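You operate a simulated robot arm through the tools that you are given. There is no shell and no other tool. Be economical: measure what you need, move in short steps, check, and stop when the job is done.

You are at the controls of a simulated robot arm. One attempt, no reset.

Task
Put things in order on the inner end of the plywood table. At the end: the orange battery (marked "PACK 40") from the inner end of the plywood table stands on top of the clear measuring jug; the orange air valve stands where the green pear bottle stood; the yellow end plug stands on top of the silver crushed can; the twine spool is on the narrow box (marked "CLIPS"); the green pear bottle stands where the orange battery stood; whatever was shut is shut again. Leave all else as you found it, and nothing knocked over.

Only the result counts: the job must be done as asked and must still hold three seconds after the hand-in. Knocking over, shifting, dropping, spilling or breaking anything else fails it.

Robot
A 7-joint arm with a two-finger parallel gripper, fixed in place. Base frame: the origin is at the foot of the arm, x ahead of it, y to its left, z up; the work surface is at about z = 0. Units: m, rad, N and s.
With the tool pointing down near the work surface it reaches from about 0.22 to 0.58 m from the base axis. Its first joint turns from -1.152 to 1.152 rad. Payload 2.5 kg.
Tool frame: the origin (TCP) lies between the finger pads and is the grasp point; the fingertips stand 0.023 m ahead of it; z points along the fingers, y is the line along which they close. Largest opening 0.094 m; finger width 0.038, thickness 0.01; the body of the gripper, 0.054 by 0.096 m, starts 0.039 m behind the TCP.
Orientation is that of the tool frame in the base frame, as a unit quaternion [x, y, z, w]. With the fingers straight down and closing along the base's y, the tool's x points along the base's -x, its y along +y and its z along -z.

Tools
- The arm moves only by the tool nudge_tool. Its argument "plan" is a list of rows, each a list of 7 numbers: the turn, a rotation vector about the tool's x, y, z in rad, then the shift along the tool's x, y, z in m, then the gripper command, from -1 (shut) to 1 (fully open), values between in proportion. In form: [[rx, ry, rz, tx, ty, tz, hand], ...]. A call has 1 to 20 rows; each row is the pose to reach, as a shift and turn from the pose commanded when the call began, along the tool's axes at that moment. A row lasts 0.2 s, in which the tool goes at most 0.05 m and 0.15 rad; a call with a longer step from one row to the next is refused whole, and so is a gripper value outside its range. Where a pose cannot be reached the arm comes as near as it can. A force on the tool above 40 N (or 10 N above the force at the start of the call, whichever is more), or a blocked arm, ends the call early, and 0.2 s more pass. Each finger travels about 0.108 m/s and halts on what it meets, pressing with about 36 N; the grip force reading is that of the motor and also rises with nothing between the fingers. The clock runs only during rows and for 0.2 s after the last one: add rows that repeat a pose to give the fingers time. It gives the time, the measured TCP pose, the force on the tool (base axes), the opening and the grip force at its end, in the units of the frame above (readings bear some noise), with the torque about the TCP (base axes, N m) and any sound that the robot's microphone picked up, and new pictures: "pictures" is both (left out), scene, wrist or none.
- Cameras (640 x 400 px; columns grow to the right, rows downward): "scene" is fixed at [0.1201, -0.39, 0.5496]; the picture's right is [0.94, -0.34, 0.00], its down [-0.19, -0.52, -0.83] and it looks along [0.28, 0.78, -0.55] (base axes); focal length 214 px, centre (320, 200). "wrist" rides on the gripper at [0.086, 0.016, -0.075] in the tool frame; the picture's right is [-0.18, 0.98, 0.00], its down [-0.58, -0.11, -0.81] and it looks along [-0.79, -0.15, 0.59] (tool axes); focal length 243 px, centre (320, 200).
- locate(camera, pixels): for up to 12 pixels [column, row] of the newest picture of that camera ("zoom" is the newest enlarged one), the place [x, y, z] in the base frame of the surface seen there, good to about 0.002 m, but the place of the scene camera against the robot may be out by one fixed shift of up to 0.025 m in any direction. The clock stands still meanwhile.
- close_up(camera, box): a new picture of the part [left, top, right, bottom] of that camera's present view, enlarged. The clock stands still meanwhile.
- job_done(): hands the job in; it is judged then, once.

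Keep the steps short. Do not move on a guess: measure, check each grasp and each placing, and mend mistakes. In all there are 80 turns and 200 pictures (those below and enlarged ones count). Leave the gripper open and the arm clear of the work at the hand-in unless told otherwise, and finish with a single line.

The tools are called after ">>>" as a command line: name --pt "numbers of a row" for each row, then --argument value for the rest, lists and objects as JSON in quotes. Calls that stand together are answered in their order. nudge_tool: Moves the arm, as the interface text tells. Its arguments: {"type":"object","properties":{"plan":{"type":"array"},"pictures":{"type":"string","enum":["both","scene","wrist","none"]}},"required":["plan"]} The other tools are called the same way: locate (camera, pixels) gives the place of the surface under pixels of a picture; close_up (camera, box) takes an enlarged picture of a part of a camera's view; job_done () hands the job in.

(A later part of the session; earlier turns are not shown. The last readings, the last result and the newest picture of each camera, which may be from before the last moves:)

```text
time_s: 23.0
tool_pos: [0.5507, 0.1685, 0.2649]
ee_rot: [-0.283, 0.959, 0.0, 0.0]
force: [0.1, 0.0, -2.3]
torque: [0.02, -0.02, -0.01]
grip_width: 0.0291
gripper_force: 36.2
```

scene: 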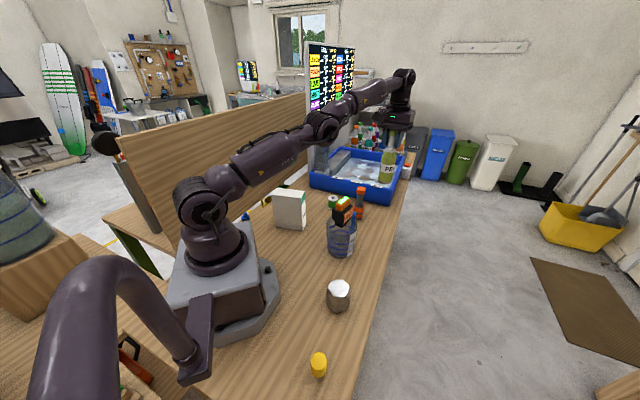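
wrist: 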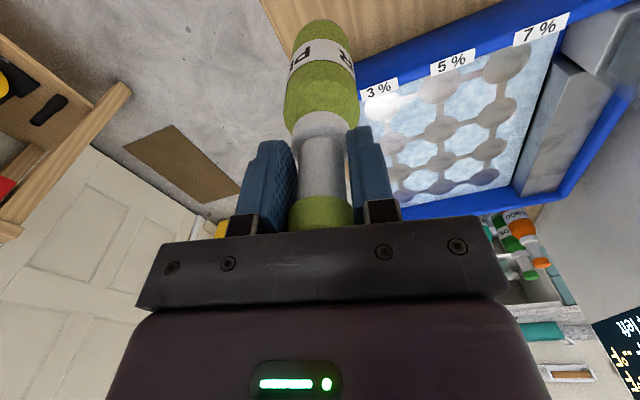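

Now shift to the exact spot and lower to 4 mm above the table.

>>> nudge_tool --pt "0 0 0 -0.0138 -0.0012 0.03 -1" --pt "0 0 0 -0.0138 -0.0012 0.06 -1" --pt "0 0 0 -0.0138 -0.0012 0.09 -1" --pt "0 0 0 -0.0138 -0.0012 0.105 -1" --pt "0 0 0 -0.0138 -0.0012 0.105 -1" --pictures "both"

```text
time_s: 24.2
tool_pos: [0.563, 0.175, 0.1616]
ee_rot: [-0.285, 0.959, 0.0, 0.0]
force: [-0.1, -0.4, -3.7]
torque: [0.0, 0.02, -0.02]
grip_width: 0.029
gripper_force: 35.7
```

scene: 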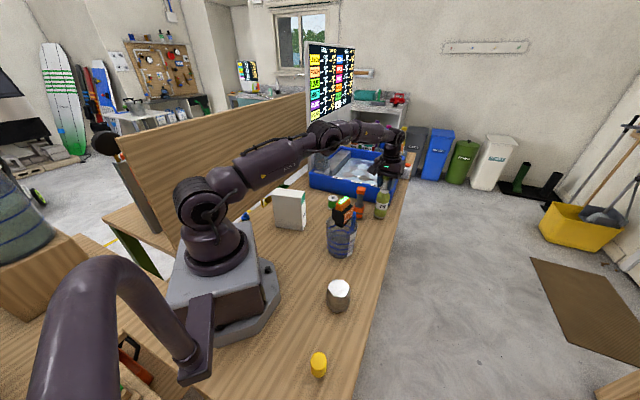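
wrist: 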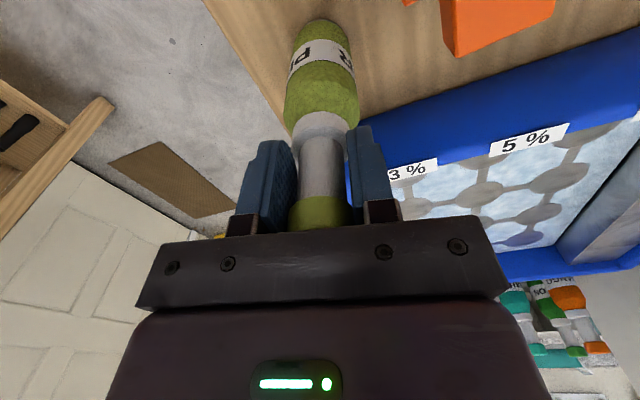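

Exactly at (0.563, 0.175), z 0.1616. Lowering in small steps until it touches (expected at 0.154).

>>> nudge_tool --pt "0 0 0 0 0 0.003 -1" --pt "0 0 0 0 0 0.006 -1" --pt "0 0 0 0 0 0.008 -1" --pt "0 0 0 0 0 0.008 -1" --pictures "none"

```text
time_s: 25.2
tool_pos: [0.5627, 0.1745, 0.1538]
ee_rot: [-0.284, 0.959, 0.0, 0.001]
force: [-3.8, -0.8, 9.5]
torque: [-0.37, 0.39, -0.09]
grip_width: 0.0289
gripper_force: 36.0
```

Touching (9.5 N). Easing 1 mm and opening.

>>> nudge_tool --pt "0 0 0 0 0 -0.001 -1" --pt "0 0 0 0 0 -0.001 -0.35" --pt "0 0 0 0 0 -0.001 -0.15" --pt "0 0 0 0 0 -0.001 0.1" --pt "0 0 0 0 0 -0.001 0.1" --pictures "both"

```text
time_s: 26.4
tool_pos: [0.5638, 0.1752, 0.1536]
ee_rot: [-0.283, 0.959, 0.0, 0.0]
force: [-0.8, 0.2, -0.8]
torque: [-0.04, 0.02, 0.01]
grip_width: 0.0519
gripper_force: 0.1
```

scene: 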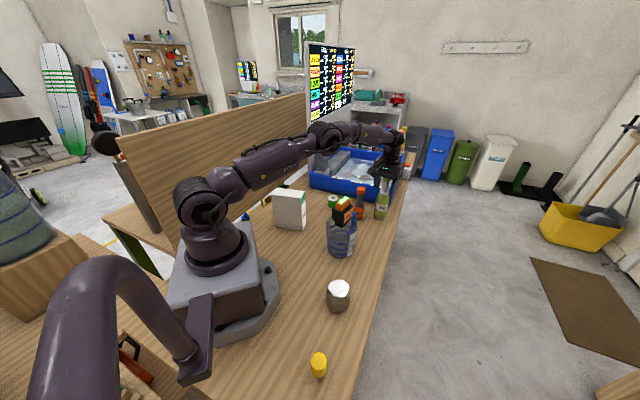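
wrist: 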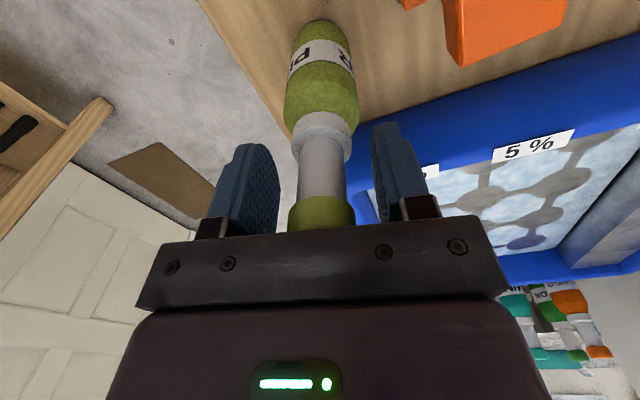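

Bottle stands upright by itself. Rising, then going above the valve (0.480, 0.204) with the hand turned to its faces (yaw ≈50°).

>>> nudge_tool --pt "0 0 0 0 0 -0.03 0.1" --pt "0 0 0 0 0 -0.07 0.28" --pt "0 0 0 0 0 -0.1 0.28" --pt "0 0 -0.1 0.018 0.023 -0.1 0.28" --pt "0 0 -0.2 0.036 0.047 -0.1 0.28" --pt "0 0 -0.295 0.0545 0.07 -0.09 0.28" --pt "0 0 -0.295 0.0545 0.07 -0.09 0.28" --pictures "both"

```text
time_s: 28.0
tool_pos: [0.4777, 0.205, 0.2435]
ee_rot: [-0.422, 0.907, 0.0, 0.0]
force: [0.1, 0.3, 0.0]
torque: [-0.03, 0.03, 0.0]
grip_width: 0.0605
gripper_force: 0.1
```

scene: 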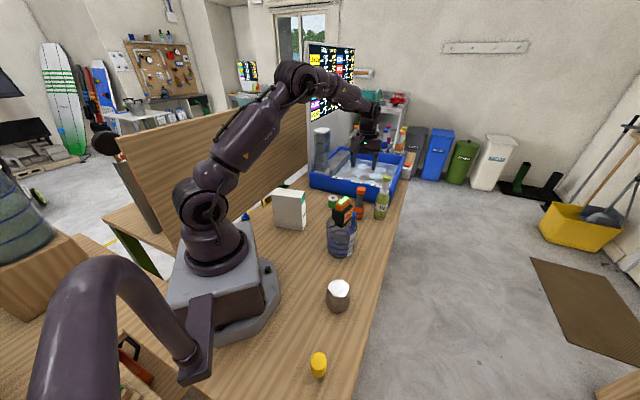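
wrist: 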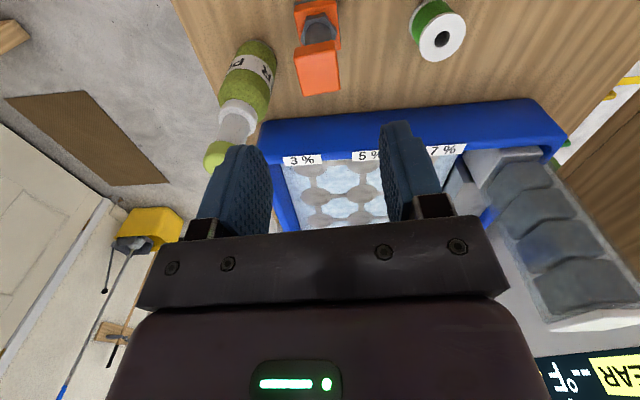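

>>> close_up --camera "wrist" --box '[270, 0, 370, 110]'

>>> locate --camera "wrist" --pixels '[[298, 58], [334, 52], [337, 86], [305, 92], [294, 48], [333, 42], [318, 72], [300, 10], [338, 8], [296, 40], [340, 46], [318, 33]]'

```text
3.64 times, centred on (320, 55) of wrist
```

zoom: 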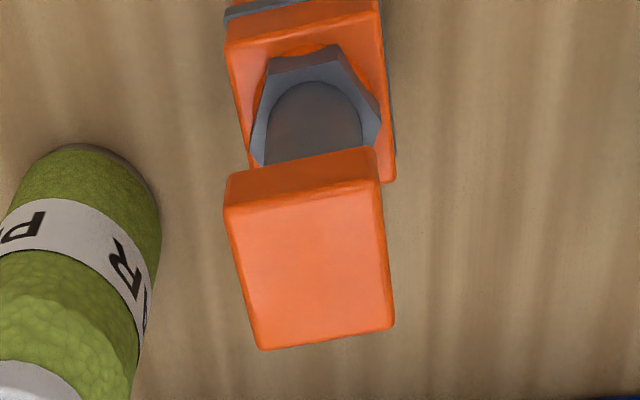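

```text
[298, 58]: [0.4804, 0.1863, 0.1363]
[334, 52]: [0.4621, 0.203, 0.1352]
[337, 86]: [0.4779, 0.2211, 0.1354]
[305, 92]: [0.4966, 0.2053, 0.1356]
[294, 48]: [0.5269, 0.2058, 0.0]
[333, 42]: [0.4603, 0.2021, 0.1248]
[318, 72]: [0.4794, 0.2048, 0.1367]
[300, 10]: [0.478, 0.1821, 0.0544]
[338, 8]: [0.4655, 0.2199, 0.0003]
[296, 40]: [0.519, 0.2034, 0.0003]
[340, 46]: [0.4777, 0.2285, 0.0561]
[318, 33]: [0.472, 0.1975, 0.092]
```

Valve head centred at (0.479, 0.204), faces aligned. Descending to z≈0.107.

>>> nudge_tool --pt "0 0 0 0 0 0.04 0.28" --pt "0 0 0 0 0 0.08 0.28" --pt "0 0 0 0 0 0.115 0.28" --pt "0 0 0 0 0 0.1365 0.28" --pt "0 0 0 0 0 0.1365 0.28" --pictures "wrist"

```text
time_s: 29.2
tool_pos: [0.4789, 0.2034, 0.1071]
ee_rot: [-0.422, 0.906, 0.0, -0.001]
force: [-0.2, -0.3, 0.0]
torque: [0.03, -0.02, -0.03]
grip_width: 0.0605
gripper_force: 0.1
```

wrist: 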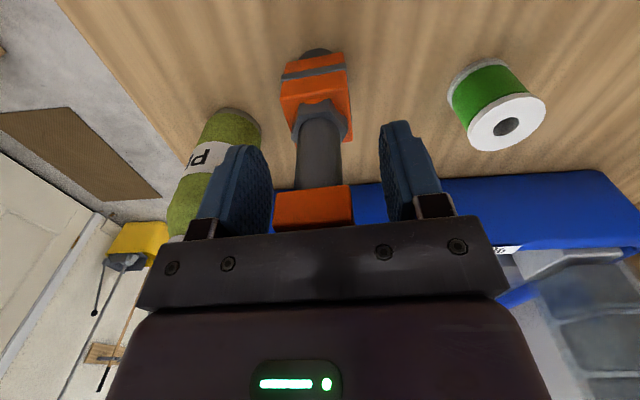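

Closing on the valve, waiting, and lifting 1.5 cm.

>>> nudge_tool --pt "0 0 0 0 0 0 -0.1" --pt "0 0 0 0 0 0 -0.5" --pt "0 0 0 0 0 0 -1" --pt "0 0 0 0 0 0 -1" --pt "0 0 0 0 0 0 -1" --pt "0 0 0 0 0 -0.005 -1" --pt "0 0 0 0 0 -0.01 -1" --pt "0 0 0 0 0 -0.015 -1" --pictures "wrist"

```text
time_s: 31.0
tool_pos: [0.4783, 0.2041, 0.1222]
ee_rot: [-0.421, 0.907, 0.001, 0.0]
force: [-0.1, 1.0, -2.0]
torque: [0.01, -0.01, -0.03]
grip_width: 0.0289
gripper_force: 35.9
```

wrist: 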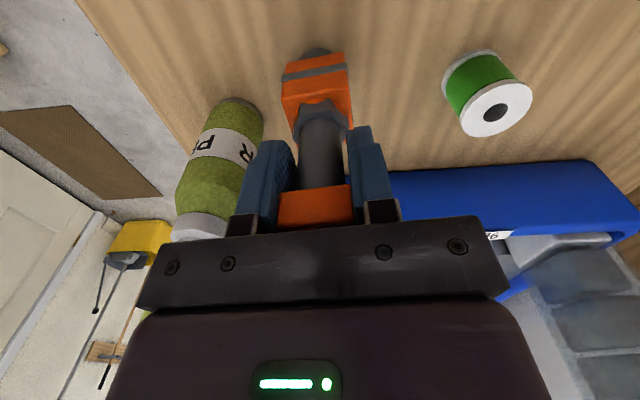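

Valve lifted (width 0.029, 2 N). Raising and carrying it to the pear's old place (0.309, 0.372).

>>> nudge_tool --pt "0 0 0 0 0 -0.04 -1" --pt "0 0 0 0 0 -0.08 -1" --pt "0 0 0 0 0 -0.115 -1" --pt "0 0 0 -0.003 0.035 -0.115 -1" --pt "0 0 0 -0.006 0.075 -0.115 -1" --pt "0 0 0 -0.009 0.115 -0.115 -1" --pt "0 0 0 -0.012 0.155 -0.115 -1" --pt "0 0 0 -0.016 0.195 -0.115 -1" --pt "0 0 0 -0.0194 0.2376 -0.115 -1" --pt "0 0 0 -0.0194 0.2376 -0.09 -1" --pt "0 0 0 -0.0194 0.2376 -0.05 -1" --pt "0 0 0 -0.0194 0.2376 -0.02 -1" --pt "0 0 0 -0.0194 0.2376 -0.01 -1" --pt "0 0 0 -0.0194 0.2376 -0.01 -1" --pictures "both"

```text
time_s: 34.0
tool_pos: [0.3083, 0.3722, 0.1327]
ee_rot: [-0.422, 0.907, 0.0, 0.0]
force: [0.0, -0.3, -2.6]
torque: [0.02, -0.02, 0.01]
grip_width: 0.029
gripper_force: 36.0
```

scene: 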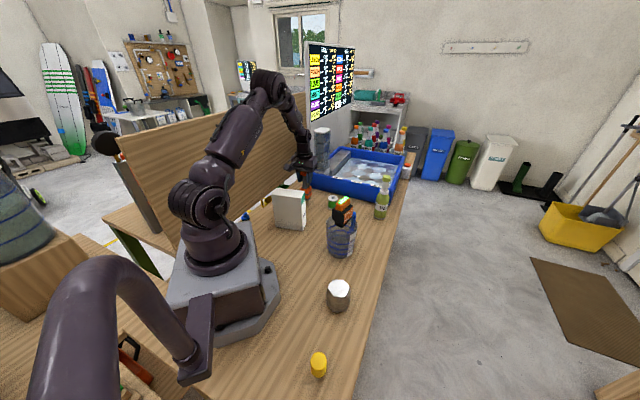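
wrist: 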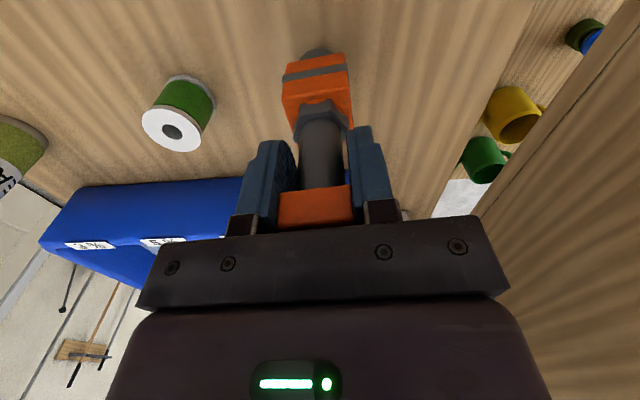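

In place 2.5 cm above the table. Lowering to contact (expected 0.107).

>>> nudge_tool --pt "0 0 0 0 0 0.01 -1" --pt "0 0 0 0 0 0.02 -1" --pt "0 0 0 0 0 0.024 -1" --pt "0 0 0 0 0 0.026 -1" --pt "0 0 0 0 0 0.026 -1" --pictures "none"

```text
time_s: 35.2
tool_pos: [0.3096, 0.3729, 0.1079]
ee_rot: [-0.421, 0.907, -0.001, 0.001]
force: [-2.7, -6.0, 14.6]
torque: [-0.37, 0.46, 0.06]
grip_width: 0.0288
gripper_force: 35.5
```

Contact (14.6 N). Easing 1 mm and opening.

>>> nudge_tool --pt "0 0 0 0 0 -0.001 -1" --pt "0 0 0 0 0 -0.001 -0.35" --pt "0 0 0 0 0 -0.001 -0.15" --pt "0 0 0 0 0 -0.001 0.2" --pt "0 0 0 0 0 -0.001 0.2" --pictures "wrist"

```text
time_s: 36.4
tool_pos: [0.3095, 0.3719, 0.1073]
ee_rot: [-0.422, 0.907, 0.0, 0.001]
force: [-0.2, -0.3, 0.7]
torque: [-0.03, 0.04, -0.02]
grip_width: 0.0566
gripper_force: 0.1
```

wrist: 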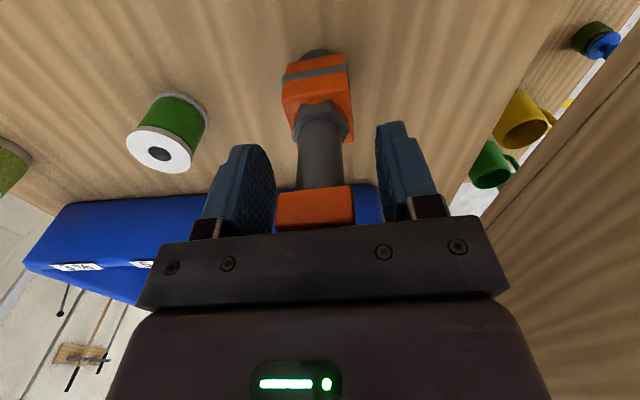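

Valve stands. Rising and moving above the spool (≈0.41, 0.31).

>>> nudge_tool --pt "0 0 0 0 0 -0.03 0.2" --pt "0 0 0 0 0 -0.07 0.4" --pt "0 0 0 0 0 -0.11 0.5" --pt "0 0 0 -0.004 -0.03 -0.11 0.5" --pt "0 0 0 -0.008 -0.06 -0.11 0.5" --pt "0 0 0 -0.012 -0.09 -0.11 0.5" --pt "0 0 0 -0.017 -0.1164 -0.11 0.5" --pt "0 0 0 -0.017 -0.1164 -0.11 0.5" --pictures "both"

```text
time_s: 38.2
tool_pos: [0.4099, 0.3103, 0.2179]
ee_rot: [-0.422, 0.907, 0.001, 0.0]
force: [0.0, 0.4, -0.6]
torque: [0.01, 0.01, 0.01]
grip_width: 0.0706
gripper_force: 0.1
```

scene: 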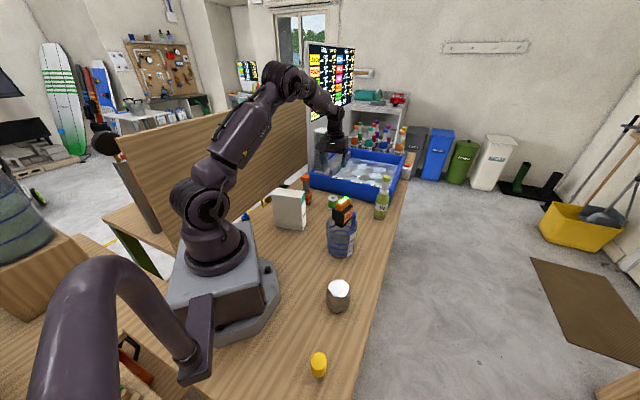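
wrist: 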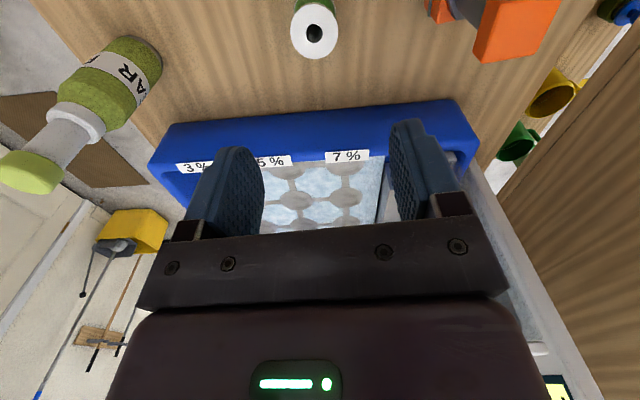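

>>> locate --camera "wrist" --pixels '[[293, 36], [337, 30], [315, 55], [313, 12], [300, 20], [332, 46], [315, 40], [300, 2], [333, 2]]'

>>> close_up --camera "wrist" --box '[275, 0, 355, 60]'

>>> locate --camera "scene" --pixels '[[275, 191], [285, 190], [304, 194], [303, 200], [280, 195], [295, 196], [305, 226], [276, 225], [333, 196], [290, 190], [299, 198]]'

>>> close_up --camera "scene" --box '[260, 165, 360, 245]'

```text
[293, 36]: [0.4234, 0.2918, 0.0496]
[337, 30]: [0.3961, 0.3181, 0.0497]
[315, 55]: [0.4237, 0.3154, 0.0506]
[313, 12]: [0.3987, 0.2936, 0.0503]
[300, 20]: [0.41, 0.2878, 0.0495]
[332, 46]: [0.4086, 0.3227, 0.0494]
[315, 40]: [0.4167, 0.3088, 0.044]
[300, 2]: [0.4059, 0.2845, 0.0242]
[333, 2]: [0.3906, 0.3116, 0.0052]
```

```text
6.67 times, centred on (315, 30) of wrist
```

zoom: 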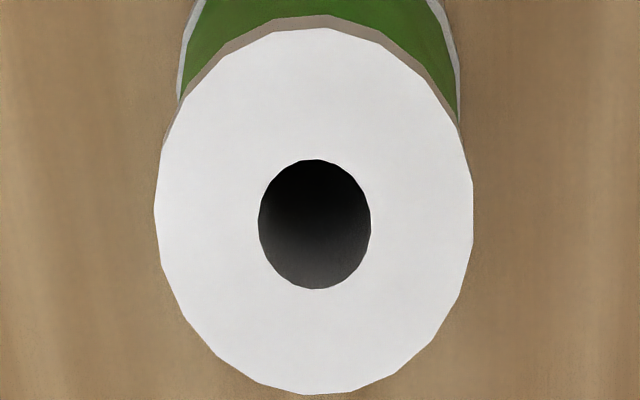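

```text
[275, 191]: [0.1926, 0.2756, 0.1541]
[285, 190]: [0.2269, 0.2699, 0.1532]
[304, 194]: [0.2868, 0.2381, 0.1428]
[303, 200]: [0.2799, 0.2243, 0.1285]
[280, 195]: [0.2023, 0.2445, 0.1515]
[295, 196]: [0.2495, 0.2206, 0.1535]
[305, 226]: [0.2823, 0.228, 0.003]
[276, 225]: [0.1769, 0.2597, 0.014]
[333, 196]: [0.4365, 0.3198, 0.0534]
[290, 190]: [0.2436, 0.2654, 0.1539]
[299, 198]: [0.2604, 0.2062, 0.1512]
```

```text
5.00 times, centred on (310, 205) of scene
```

zoom: 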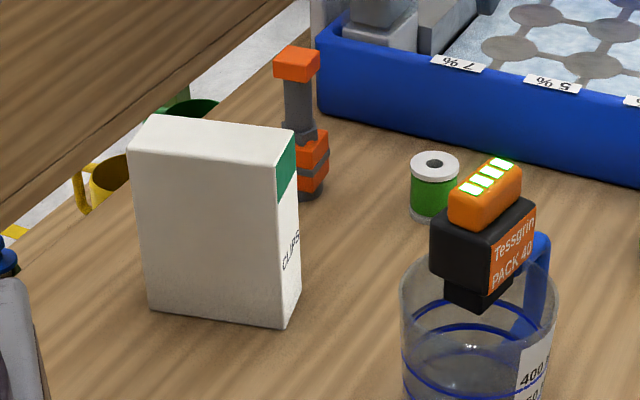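

Spool centre (0.411, 0.305), diameter ≈0.04, height 0.05. Descending around it to z≈0.032.

>>> nudge_tool --pt "0 0 0 0.0034 -0.0042 0.045 0.5" --pt "0 0 0 0.0034 -0.0042 0.09 0.5" --pt "0 0 0 0.0034 -0.0042 0.13 0.5" --pt "0 0 0 0.0034 -0.0042 0.165 0.5" --pt "0 0 0 0.0034 -0.0042 0.186 0.5" --pt "0 0 0 0.0034 -0.0042 0.186 0.5" --pictures "wrist"

```text
time_s: 39.6
tool_pos: [0.4106, 0.3051, 0.0303]
ee_rot: [-0.422, 0.907, -0.001, 0.0]
force: [-0.5, 0.1, -0.5]
torque: [0.03, 0.01, -0.01]
grip_width: 0.0705
gripper_force: 0.1
```

wrist: 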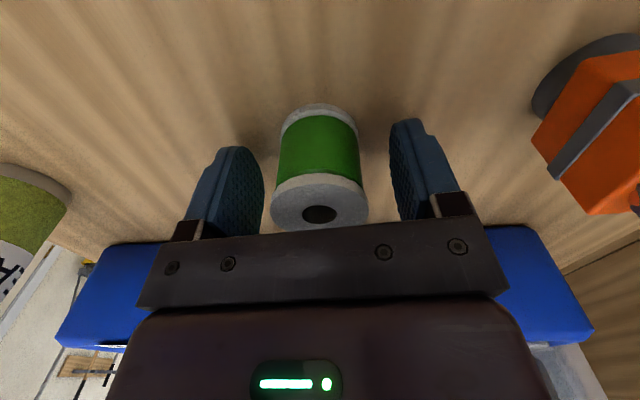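

Spool is between the fingers. Closing, waiting, lifting 1.5 cm.

>>> nudge_tool --pt "0 0 0 0 0 0 0.1" --pt "0 0 0 0 0 0 -0.5" --pt "0 0 0 0 0 0 -1" --pt "0 0 0 0 0 0 -1" --pt "0 0 0 0 0 0 -1" --pt "0 0 0 0 0 -0.005 -1" --pt "0 0 0 0 0 -0.01 -1" --pt "0 0 0 0 0 -0.015 -1" --pictures "wrist"

```text
time_s: 41.4
tool_pos: [0.411, 0.3046, 0.046]
ee_rot: [-0.421, 0.907, 0.0, 0.0]
force: [-0.4, -0.7, -0.7]
torque: [0.03, -0.02, 0.01]
grip_width: 0.0361
gripper_force: 36.1
```

wrist: 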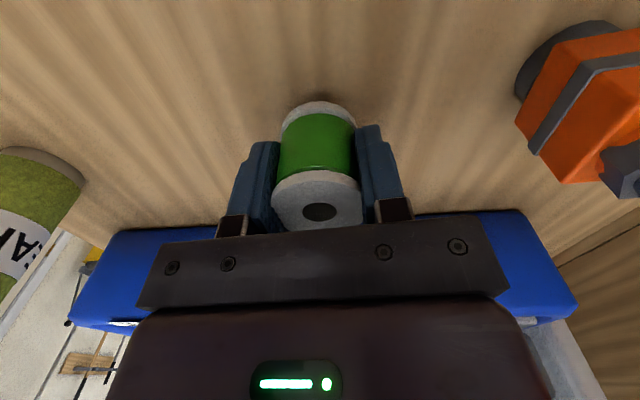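

Spool held. Raising it and moving back behind the CLIPS box for a view of its top.

>>> nudge_tool --pt "0 0 0 0 0 -0.045 -1" --pt "0 0 0 0 0 -0.09 -1" --pt "0 0 0 0 0 -0.135 -1" --pt "0 0 0 0 0 -0.18 -1" --pt "0 0 0 0 0 -0.225 -1" --pt "0 0 0 0 0 -0.27 -1" --pt "0 0 0 0.029 0.0148 -0.284 -1" --pt "0 0 0 0.058 0.0296 -0.284 -1" --pt "0 0 0 0.087 0.0444 -0.284 -1" --pt "0 0 0 0.116 0.0593 -0.284 -1" --pt "0 0 0 0.145 0.074 -0.284 -1" --pt "0 0 0 0.175 0.0888 -0.284 -1" --pt "0 0 0 0.2044 0.1037 -0.284 -1" --pt "0 0 0 0.2044 0.1037 -0.284 -1" --pictures "both"

```text
time_s: 44.4
tool_pos: [0.1976, 0.216, 0.3301]
ee_rot: [-0.422, 0.907, -0.001, 0.0]
force: [0.0, -0.3, -0.2]
torque: [0.01, -0.04, 0.01]
grip_width: 0.0362
gripper_force: 36.1
```

scene: 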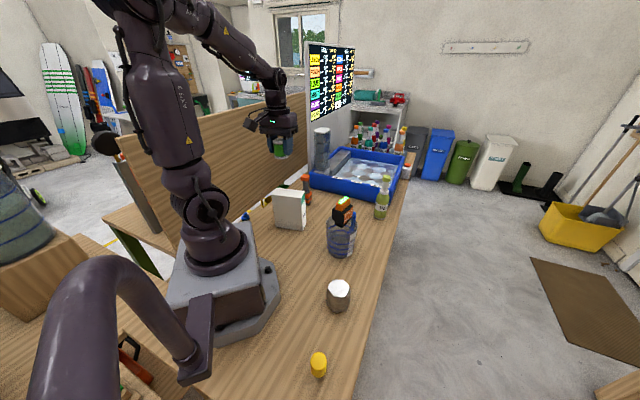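
wrist: 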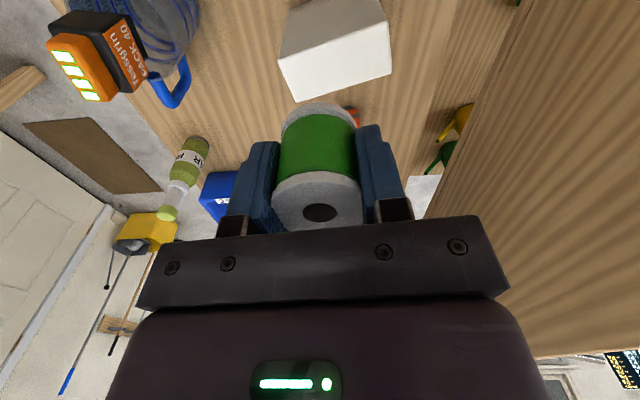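

Box top visible around (335, 60). Measuring its corners.

>>> close_up --camera "wrist" --box '[260, 0, 420, 110]'

>>> locate --camera "wrist" --pixels '[[282, 58], [386, 26], [388, 68], [297, 98], [335, 60], [310, 50], [360, 36], [375, 75], [335, 45], [335, 86], [284, 62], [320, 90]]'

```text
3.64 times, centred on (340, 55) of wrist
```

zoom: 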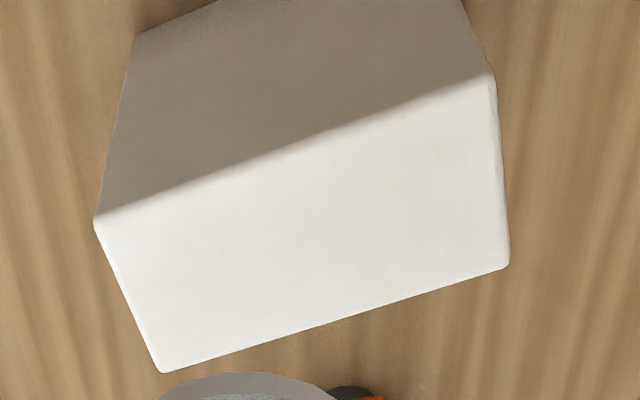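

```text
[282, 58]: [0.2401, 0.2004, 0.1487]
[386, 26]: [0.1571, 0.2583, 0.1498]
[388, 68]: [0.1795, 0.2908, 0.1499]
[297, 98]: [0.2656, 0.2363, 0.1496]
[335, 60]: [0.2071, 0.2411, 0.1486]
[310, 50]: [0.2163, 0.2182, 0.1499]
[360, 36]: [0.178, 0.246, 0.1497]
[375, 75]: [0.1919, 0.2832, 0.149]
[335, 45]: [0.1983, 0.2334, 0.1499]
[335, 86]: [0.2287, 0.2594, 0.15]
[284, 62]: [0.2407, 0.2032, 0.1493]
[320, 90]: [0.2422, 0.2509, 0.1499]
```

Box top centre (0.2106, 0.2465), 0.101×0.042, z 0.1495. Moving over and lowering to ~8 mm above.

>>> nudge_tool --pt "0 0 0 -0.0317 0.0097 0.03 -1" --pt "0 0 0 -0.0317 0.0097 0.07 -1" --pt "0 0 0 -0.0317 0.0097 0.11 -1" --pt "0 0 0 -0.0317 0.0097 0.14 -1" --pt "0 0 0 -0.0317 0.0097 0.14 -1" --pictures "both"

```text
time_s: 45.6
tool_pos: [0.2122, 0.2464, 0.1891]
ee_rot: [-0.421, 0.907, 0.0, 0.0]
force: [0.1, -0.4, -0.5]
torque: [0.02, -0.01, -0.01]
grip_width: 0.036
gripper_force: 35.8
```

scene: 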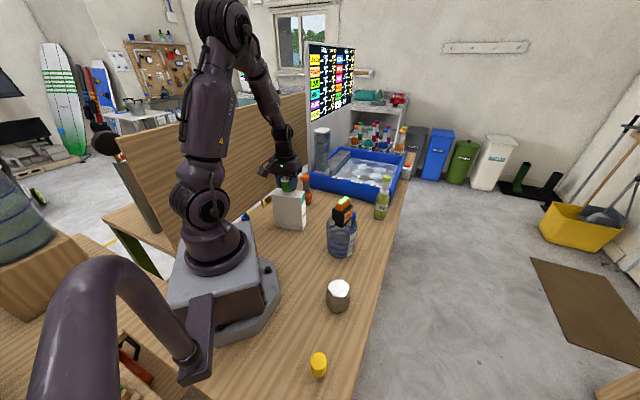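
wrist: 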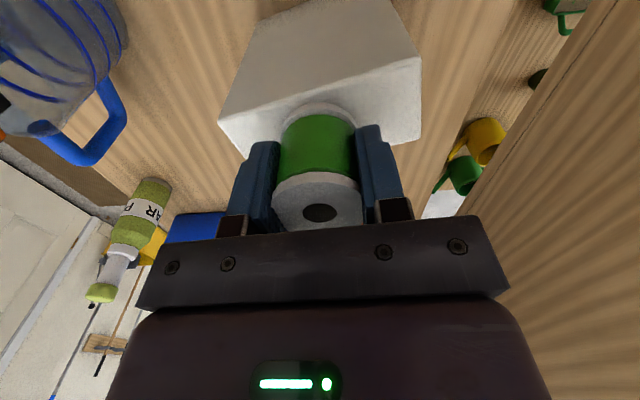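

Aligned. Lowering gently to contact.

>>> nudge_tool --pt "0 0 0 0 0 0.004 -1" --pt "0 0 0 0 0 0.007 -1" --pt "0 0 0 0 0 0.009 -1" --pt "0 0 0 0 0 0.009 -1" --pictures "none"

```text
time_s: 46.6
tool_pos: [0.2126, 0.2456, 0.182]
ee_rot: [-0.422, 0.907, 0.0, 0.001]
force: [-3.4, -4.4, 22.8]
torque: [-0.32, 0.33, 0.02]
grip_width: 0.0362
gripper_force: 35.6
```

Contact. Easing off 1.5 mm and opening.

>>> nudge_tool --pt "0 0 0 0 0 -0.001 -1" --pt "0 0 0 0 0 -0.0018 -1" --pt "0 0 0 0 0 -0.0018 -0.2" --pt "0 0 0 0 0 -0.0018 0.0" --pt "0 0 0 0 0 -0.0018 0.4" --pt "0 0 0 0 0 -0.0018 0.4" --pictures "both"

```text
time_s: 48.0
tool_pos: [0.2125, 0.2462, 0.1837]
ee_rot: [-0.422, 0.907, 0.001, 0.0]
force: [-0.4, -0.1, 0.2]
torque: [0.04, 0.04, -0.01]
grip_width: 0.0658
gripper_force: 0.1
```

scene: 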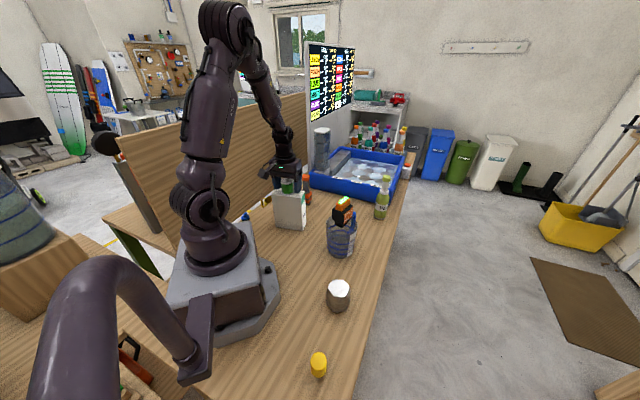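
wrist: 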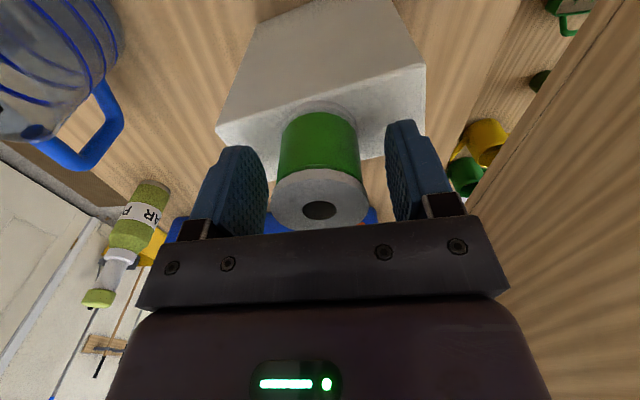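

Spool stands on the box. Rising and swinging around at safe height to view the yellow plug.

>>> nudge_tool --pt "0 0 0 0 0 -0.045 0.4" --pt "0 0 0 0 0 -0.09 0.4" --pt "0 0 0 0 0 -0.135 0.5" --pt "0 0 0 0 0 -0.176 0.5" --pt "0 0 0.14 0.0156 -0.0322 -0.176 0.5" --pt "0 0 0.28 0.0312 -0.0644 -0.176 0.5" --pt "0 0 0.42 0.0468 -0.0966 -0.176 0.5" --pt "0 0 0.56 0.0623 -0.1287 -0.176 0.5" --pt "0 0 0.7 0.0779 -0.1609 -0.176 0.5" --pt "0 0 0.84 0.0935 -0.1931 -0.176 0.5" --pt "0 0 0.98 0.1308 -0.1965 -0.17 0.5" --pt "0 0 1.12 0.1682 -0.2 -0.16 0.5" --pt "0 0 1.26 0.2055 -0.2034 -0.15 0.5" --pt "0 0 1.4 0.2428 -0.2068 -0.14 0.5" --pt "0 0 1.54 0.2801 -0.2102 -0.13 0.5" --pt "0 0 1.68 0.3175 -0.2137 -0.125 0.5" --pt "0 0 1.82 0.3548 -0.2171 -0.12 0.5" --pt "0 0 1.82 0.3548 -0.2171 -0.12 0.5" --pictures "both"

```text
time_s: 51.8
tool_pos: [0.1473, -0.1679, 0.3018]
ee_rot: [0.457, 0.889, 0.001, 0.0]
force: [-0.3, -0.6, -0.2]
torque: [0.01, -0.01, -0.01]
grip_width: 0.0706
gripper_force: 0.1
```

scene: 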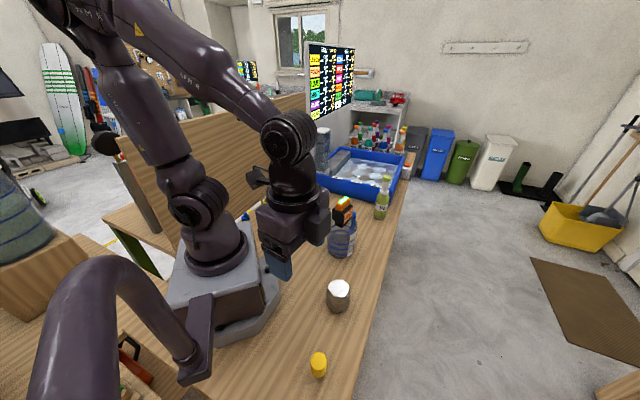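
wrist: 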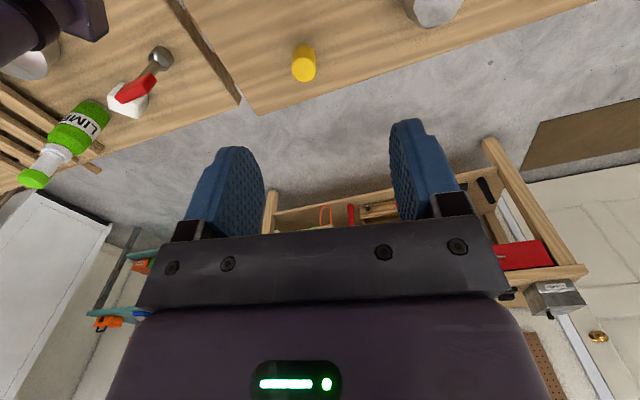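

Plug at (304, 63), can at (433, 8). There's a dark fixture at upper left; measuring all.

>>> locate --camera "wrist" --pixels '[[303, 73], [292, 70], [316, 68], [304, 80], [303, 62], [304, 47], [433, 12], [440, 20], [405, 8], [460, 5], [30, 25], [95, 10]]'

>>> close_up --camera "wrist" --box '[270, 0, 480, 100]'

>>> locate --camera "scene" --pixels '[[318, 356], [338, 285], [327, 285], [349, 287], [337, 279], [338, 292], [338, 312], [190, 375], [205, 320], [110, 265], [60, 330]]'

>>> close_up --camera "scene" --box '[305, 265, 369, 325]'

```text
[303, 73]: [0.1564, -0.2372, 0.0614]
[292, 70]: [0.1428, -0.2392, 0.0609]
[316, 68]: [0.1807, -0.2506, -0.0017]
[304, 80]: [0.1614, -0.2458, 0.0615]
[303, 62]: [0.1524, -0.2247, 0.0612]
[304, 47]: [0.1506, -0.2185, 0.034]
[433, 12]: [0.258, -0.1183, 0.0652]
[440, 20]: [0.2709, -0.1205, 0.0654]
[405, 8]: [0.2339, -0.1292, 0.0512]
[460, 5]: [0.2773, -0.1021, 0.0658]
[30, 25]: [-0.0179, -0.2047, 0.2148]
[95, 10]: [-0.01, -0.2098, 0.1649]
```

```text
3.05 times, centred on (375, 50) of wrist
```

zoom: 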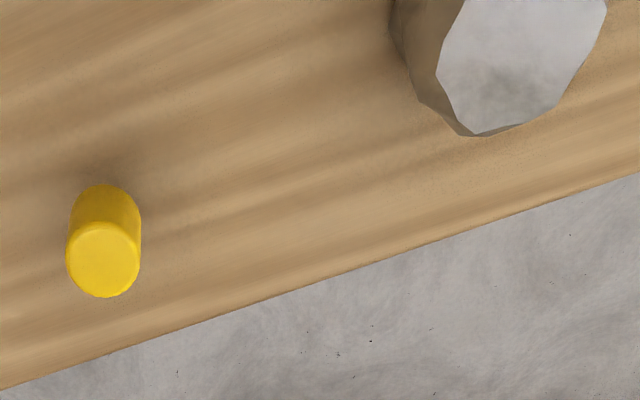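

```text
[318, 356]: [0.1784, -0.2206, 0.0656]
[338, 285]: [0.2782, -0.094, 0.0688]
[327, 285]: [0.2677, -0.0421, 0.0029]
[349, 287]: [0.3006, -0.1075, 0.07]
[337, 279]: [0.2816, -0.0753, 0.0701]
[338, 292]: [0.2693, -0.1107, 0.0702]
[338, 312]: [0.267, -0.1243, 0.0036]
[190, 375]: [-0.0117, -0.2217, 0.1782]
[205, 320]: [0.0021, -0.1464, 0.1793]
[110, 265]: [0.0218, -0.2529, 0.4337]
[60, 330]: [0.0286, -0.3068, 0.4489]
```

```text
6.67 times, centred on (337, 295) of scene
```

zoom: 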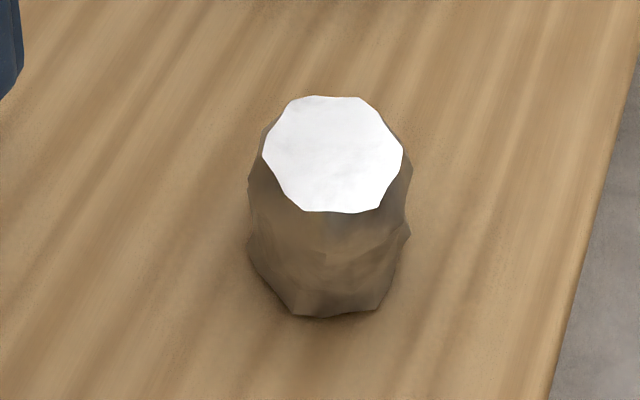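

Plug top centre ≈ (0.157, −0.235), diameter ≈0.024, top 0.061. Moving over it and lowering to z≈0.11 for a check.

>>> nudge_tool --pt "0 0 0 -0.03 -0.0156 0.03 0.3" --pt "0 0 0 -0.0602 -0.0312 0.06 0.3" --pt "0 0 0 -0.0602 -0.0312 0.1 0.3" --pt "0 0 0 -0.0602 -0.0312 0.145 0.3" --pt "0 0 0 -0.0602 -0.0312 0.185 0.3" --pt "0 0 0 -0.0602 -0.0312 0.185 0.3" --pictures "both"

```text
time_s: 53.2
tool_pos: [0.1583, -0.2333, 0.117]
ee_rot: [0.456, 0.89, 0.0, 0.0]
force: [1.1, 0.9, 0.1]
torque: [0.02, -0.02, -0.03]
grip_width: 0.0612
gripper_force: 0.0
```

scene: 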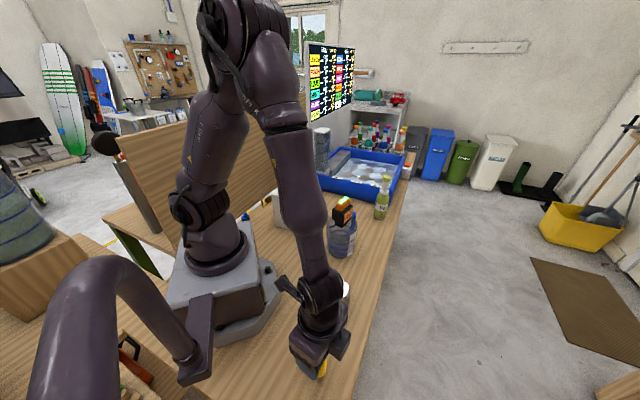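
wrist: 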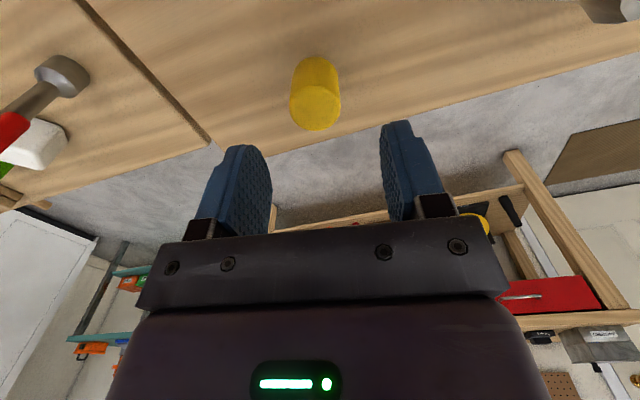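

>>> locate --camera "wrist" --pixels '[[293, 105], [338, 103], [315, 90], [315, 127], [315, 108], [302, 70], [333, 70]]'

```text
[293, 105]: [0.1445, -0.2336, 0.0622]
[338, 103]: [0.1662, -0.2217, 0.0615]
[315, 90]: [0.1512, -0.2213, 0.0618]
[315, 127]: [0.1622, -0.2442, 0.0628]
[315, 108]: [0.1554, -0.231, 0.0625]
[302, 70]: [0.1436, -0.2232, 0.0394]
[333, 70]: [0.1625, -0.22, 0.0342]
```

Centre (0.1567, −0.233): aligned. Descending to z≈0.043 and closing.

>>> nudge_tool --pt "0 0 0 0.001 -0.001 0.03 0.3" --pt "0 0 0 0.001 -0.001 0.055 0.3" --pt "0 0 0 0.001 -0.001 0.074 0.3" --pt "0 0 0 0.001 -0.001 0.074 0.3" --pt "0 0 0 0.001 -0.001 0.074 -0.1" --pt "0 0 0 0.001 -0.001 0.074 -0.5" --pt "0 0 0 0.001 -0.001 0.074 -1" --pt "0 0 0 0.001 -0.001 0.074 -1" --pt "0 0 0 0.001 -0.001 0.074 -1" --pictures "wrist"

```text
time_s: 55.2
tool_pos: [0.1571, -0.2336, 0.0432]
ee_rot: [0.457, 0.889, 0.0, 0.0]
force: [-0.7, 0.4, 0.6]
torque: [-0.01, 0.0, -0.03]
grip_width: 0.0305
gripper_force: 36.3
```

wrist: 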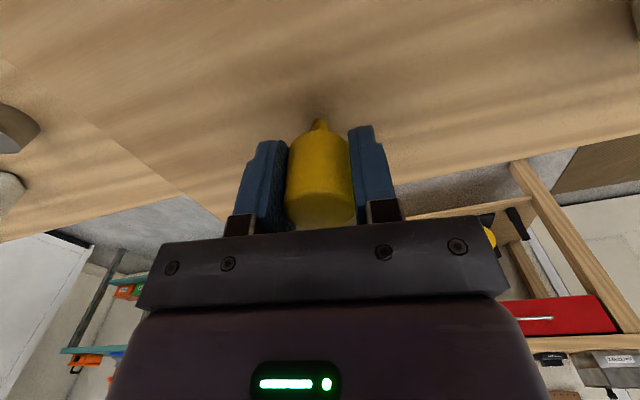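

The plug seems to taper at the bottom; checking closely.

>>> close_up --camera "wrist" --box '[230, 90, 410, 240]'

>>> locate --camera "wrist" --pixels '[[318, 123], [318, 133], [318, 150], [318, 185], [318, 200], [305, 140], [333, 140]]'

```text
2.67 times, centred on (320, 165) of wrist
```

zoom: 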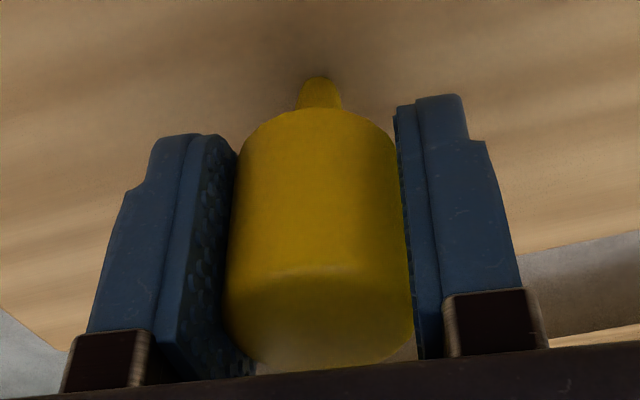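

```text
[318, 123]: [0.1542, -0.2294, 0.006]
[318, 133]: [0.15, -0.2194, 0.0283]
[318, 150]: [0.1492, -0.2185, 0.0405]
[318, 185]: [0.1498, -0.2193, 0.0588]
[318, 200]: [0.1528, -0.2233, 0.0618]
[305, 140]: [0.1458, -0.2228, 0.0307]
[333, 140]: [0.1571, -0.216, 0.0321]
```

It has a narrow stem foot, so it must be set down level. Lifting and moving to view the can's top.

>>> nudge_tool --pt "0 0 0 0 0 -0.005 -1" --pt "0 0 0 0 0 -0.015 -1" --pt "0 0 0 0 0 -0.05 -1" --pt "0 0 0 0 0 -0.09 -1" --pt "0 0 0 0 0 -0.13 -1" --pt "0 0 0 0 0 -0.17 -1" --pt "0 0 -0.13 0.017 0.033 -0.207 -1" --pt "0 0 -0.26 0.034 0.066 -0.207 -1" --pt "0 0 -0.39 0.051 0.1 -0.207 -1" --pt "0 0 -0.53 0.069 0.1331 -0.207 -1" --pt "0 0 -0.53 0.069 0.1331 -0.207 -1" --pictures "both"

```text
refused: row 7 steps farther than a row can; nothing moved
```

Row 7 was too long a step; splitting it.

>>> nudge_tool --pt "0 0 0 0 0 -0.005 -1" --pt "0 0 0 0 0 -0.015 -1" --pt "0 0 0 0 0 -0.05 -1" --pt "0 0 0 0 0 -0.09 -1" --pt "0 0 0 0 0 -0.13 -1" --pt "0 0 0 0 0 -0.17 -1" --pt "0 0 0 0 0 -0.207 -1" --pt "0 0 -0.13 0.017 0.033 -0.207 -1" --pt "0 0 -0.26 0.034 0.066 -0.207 -1" --pt "0 0 -0.39 0.051 0.1 -0.207 -1" --pt "0 0 -0.53 0.069 0.1331 -0.207 -1" --pt "0 0 -0.53 0.069 0.1331 -0.207 -1" --pictures "both"

```text
time_s: 57.8
tool_pos: [0.2259, -0.0988, 0.2505]
ee_rot: [0.207, 0.978, -0.001, 0.0]
force: [0.5, -0.2, -0.1]
torque: [0.02, 0.01, 0.03]
grip_width: 0.0304
gripper_force: 36.5
```

scene: 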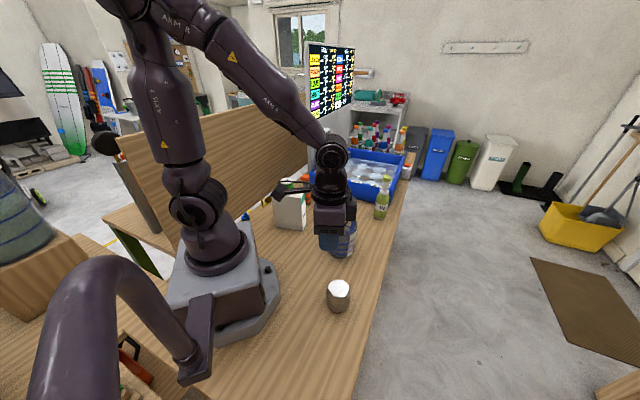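
wrist: 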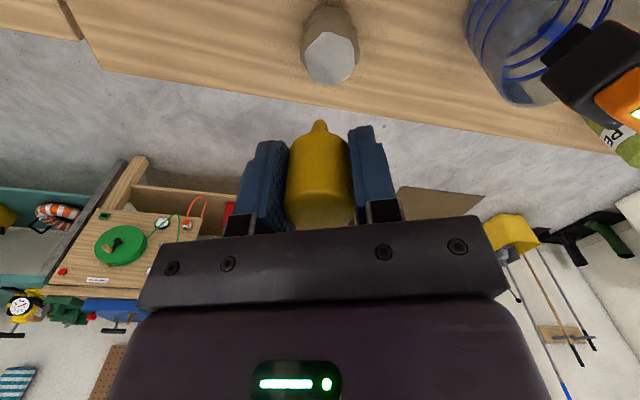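

Plug held. Can top around (331, 58); measuring it.

>>> close_up --camera "wrist" --box '[280, 0, 380, 110]'

>>> locate --camera "wrist" --pixels '[[331, 57], [308, 58], [354, 55], [331, 36], [328, 80], [315, 70], [345, 72], [318, 42], [345, 40], [340, 80]]'

```text
3.64 times, centred on (330, 55) of wrist
```

zoom: 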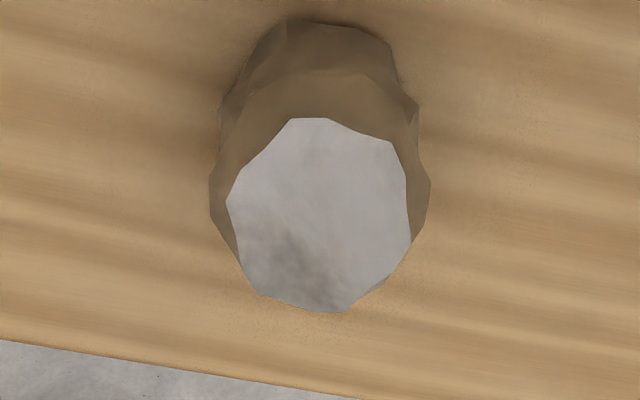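

```text
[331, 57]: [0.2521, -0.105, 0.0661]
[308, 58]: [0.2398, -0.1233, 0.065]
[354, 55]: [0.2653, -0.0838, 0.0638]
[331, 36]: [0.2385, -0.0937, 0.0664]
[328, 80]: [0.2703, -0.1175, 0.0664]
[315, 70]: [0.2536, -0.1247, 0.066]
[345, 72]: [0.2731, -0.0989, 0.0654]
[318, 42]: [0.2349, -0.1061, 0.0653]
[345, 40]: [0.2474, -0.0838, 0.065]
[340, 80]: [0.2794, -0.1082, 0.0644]
```

Can top is flat at z 0.066, centre (0.254, −0.1045). Moving the plug over it and down to ~8 mm above.

>>> nudge_tool --pt "0 0 0 -0.014 0.003 0.03 -1" --pt "0 0 0 -0.028 0.0062 0.06 -1" --pt "0 0 0 -0.028 0.0062 0.095 -1" --pt "0 0 0 -0.028 0.0062 0.12 -1" --pt "0 0 0 -0.028 0.0062 0.133 -1" --pt "0 0 0 -0.028 0.0062 0.133 -1" --pictures "both"

```text
time_s: 59.2
tool_pos: [0.2531, -0.1054, 0.1169]
ee_rot: [0.208, 0.978, 0.0, 0.001]
force: [0.5, 0.1, -0.1]
torque: [-0.02, -0.01, 0.04]
grip_width: 0.0307
gripper_force: 36.3
```

scene: 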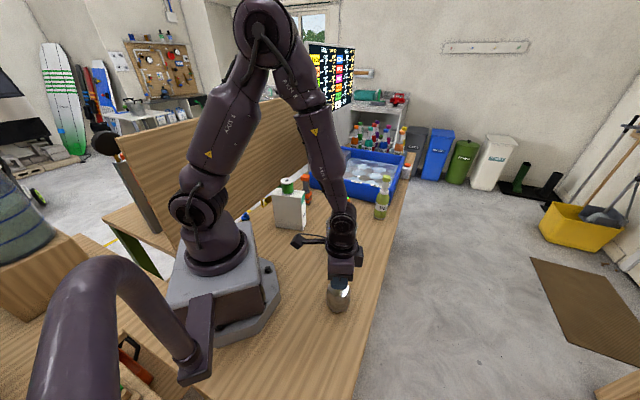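
wrist: 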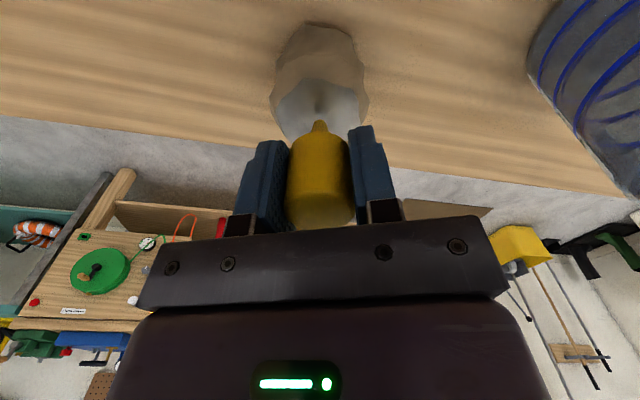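

Aligned above the can. Lowering in small steps to contact (expected ≈0.109).

>>> nudge_tool --pt "0 0 0 0 0 0.003 -1" --pt "0 0 0 0 0 0.006 -1" --pt "0 0 0 0 0 0.008 -1" --pt "0 0 0 0 0 0.008 -1" --pictures "wrist"

```text
time_s: 60.2
tool_pos: [0.2534, -0.1046, 0.1105]
ee_rot: [0.208, 0.978, 0.0, 0.0]
force: [-0.2, 0.3, 0.0]
torque: [-0.02, 0.01, 0.0]
grip_width: 0.0306
gripper_force: 36.0
```

wrist: 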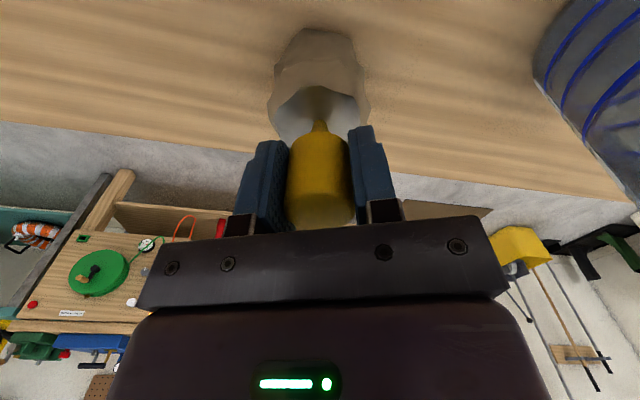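

No contact yet. Lowering 1 mm at a time.

>>> nudge_tool --pt "0 0 0 0 0 0.001 -1" --pt "0 0 0 0 0 0.002 -1" --pt "0 0 0 0 0 0.002 -1" --pictures "none"

```text
time_s: 61.0
tool_pos: [0.2539, -0.1044, 0.1081]
ee_rot: [0.208, 0.978, -0.001, 0.001]
force: [-1.2, 1.2, 17.1]
torque: [0.04, 0.07, -0.01]
grip_width: 0.0305
gripper_force: 36.0
```

Contact (17 N). Easing 0.8 mm and opening gently.

>>> nudge_tool --pt "0 0 0 0 0 -0.0008 -1" --pt "0 0 0 0 0 -0.0008 -1" --pt "0 0 0 0 0 -0.0008 -0.33" --pt "0 0 0 0 0 -0.0008 -0.25" --pt "0 0 0 0 0 -0.0008 -0.1" --pt "0 0 0 0 0 -0.0008 0.2" --pt "0 0 0 0 0 -0.0008 0.2" --pictures "both"

```text
time_s: 62.6
tool_pos: [0.255, -0.1042, 0.109]
ee_rot: [0.208, 0.978, -0.001, 0.0]
force: [0.0, -0.2, -0.2]
torque: [-0.03, 0.01, 0.0]
grip_width: 0.0565
gripper_force: 0.0
```

scene: 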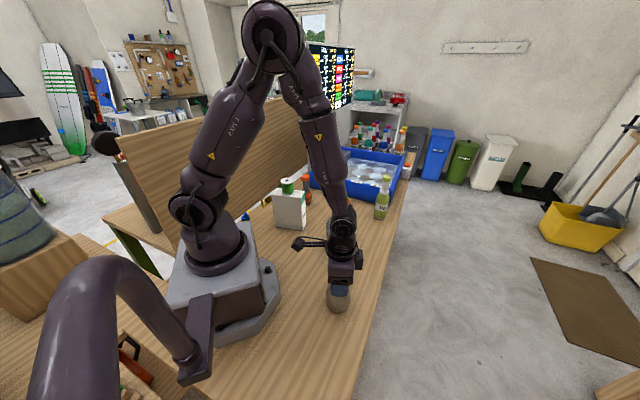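
wrist: 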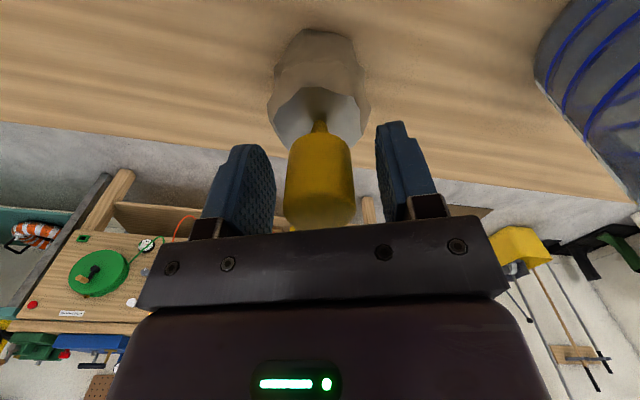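

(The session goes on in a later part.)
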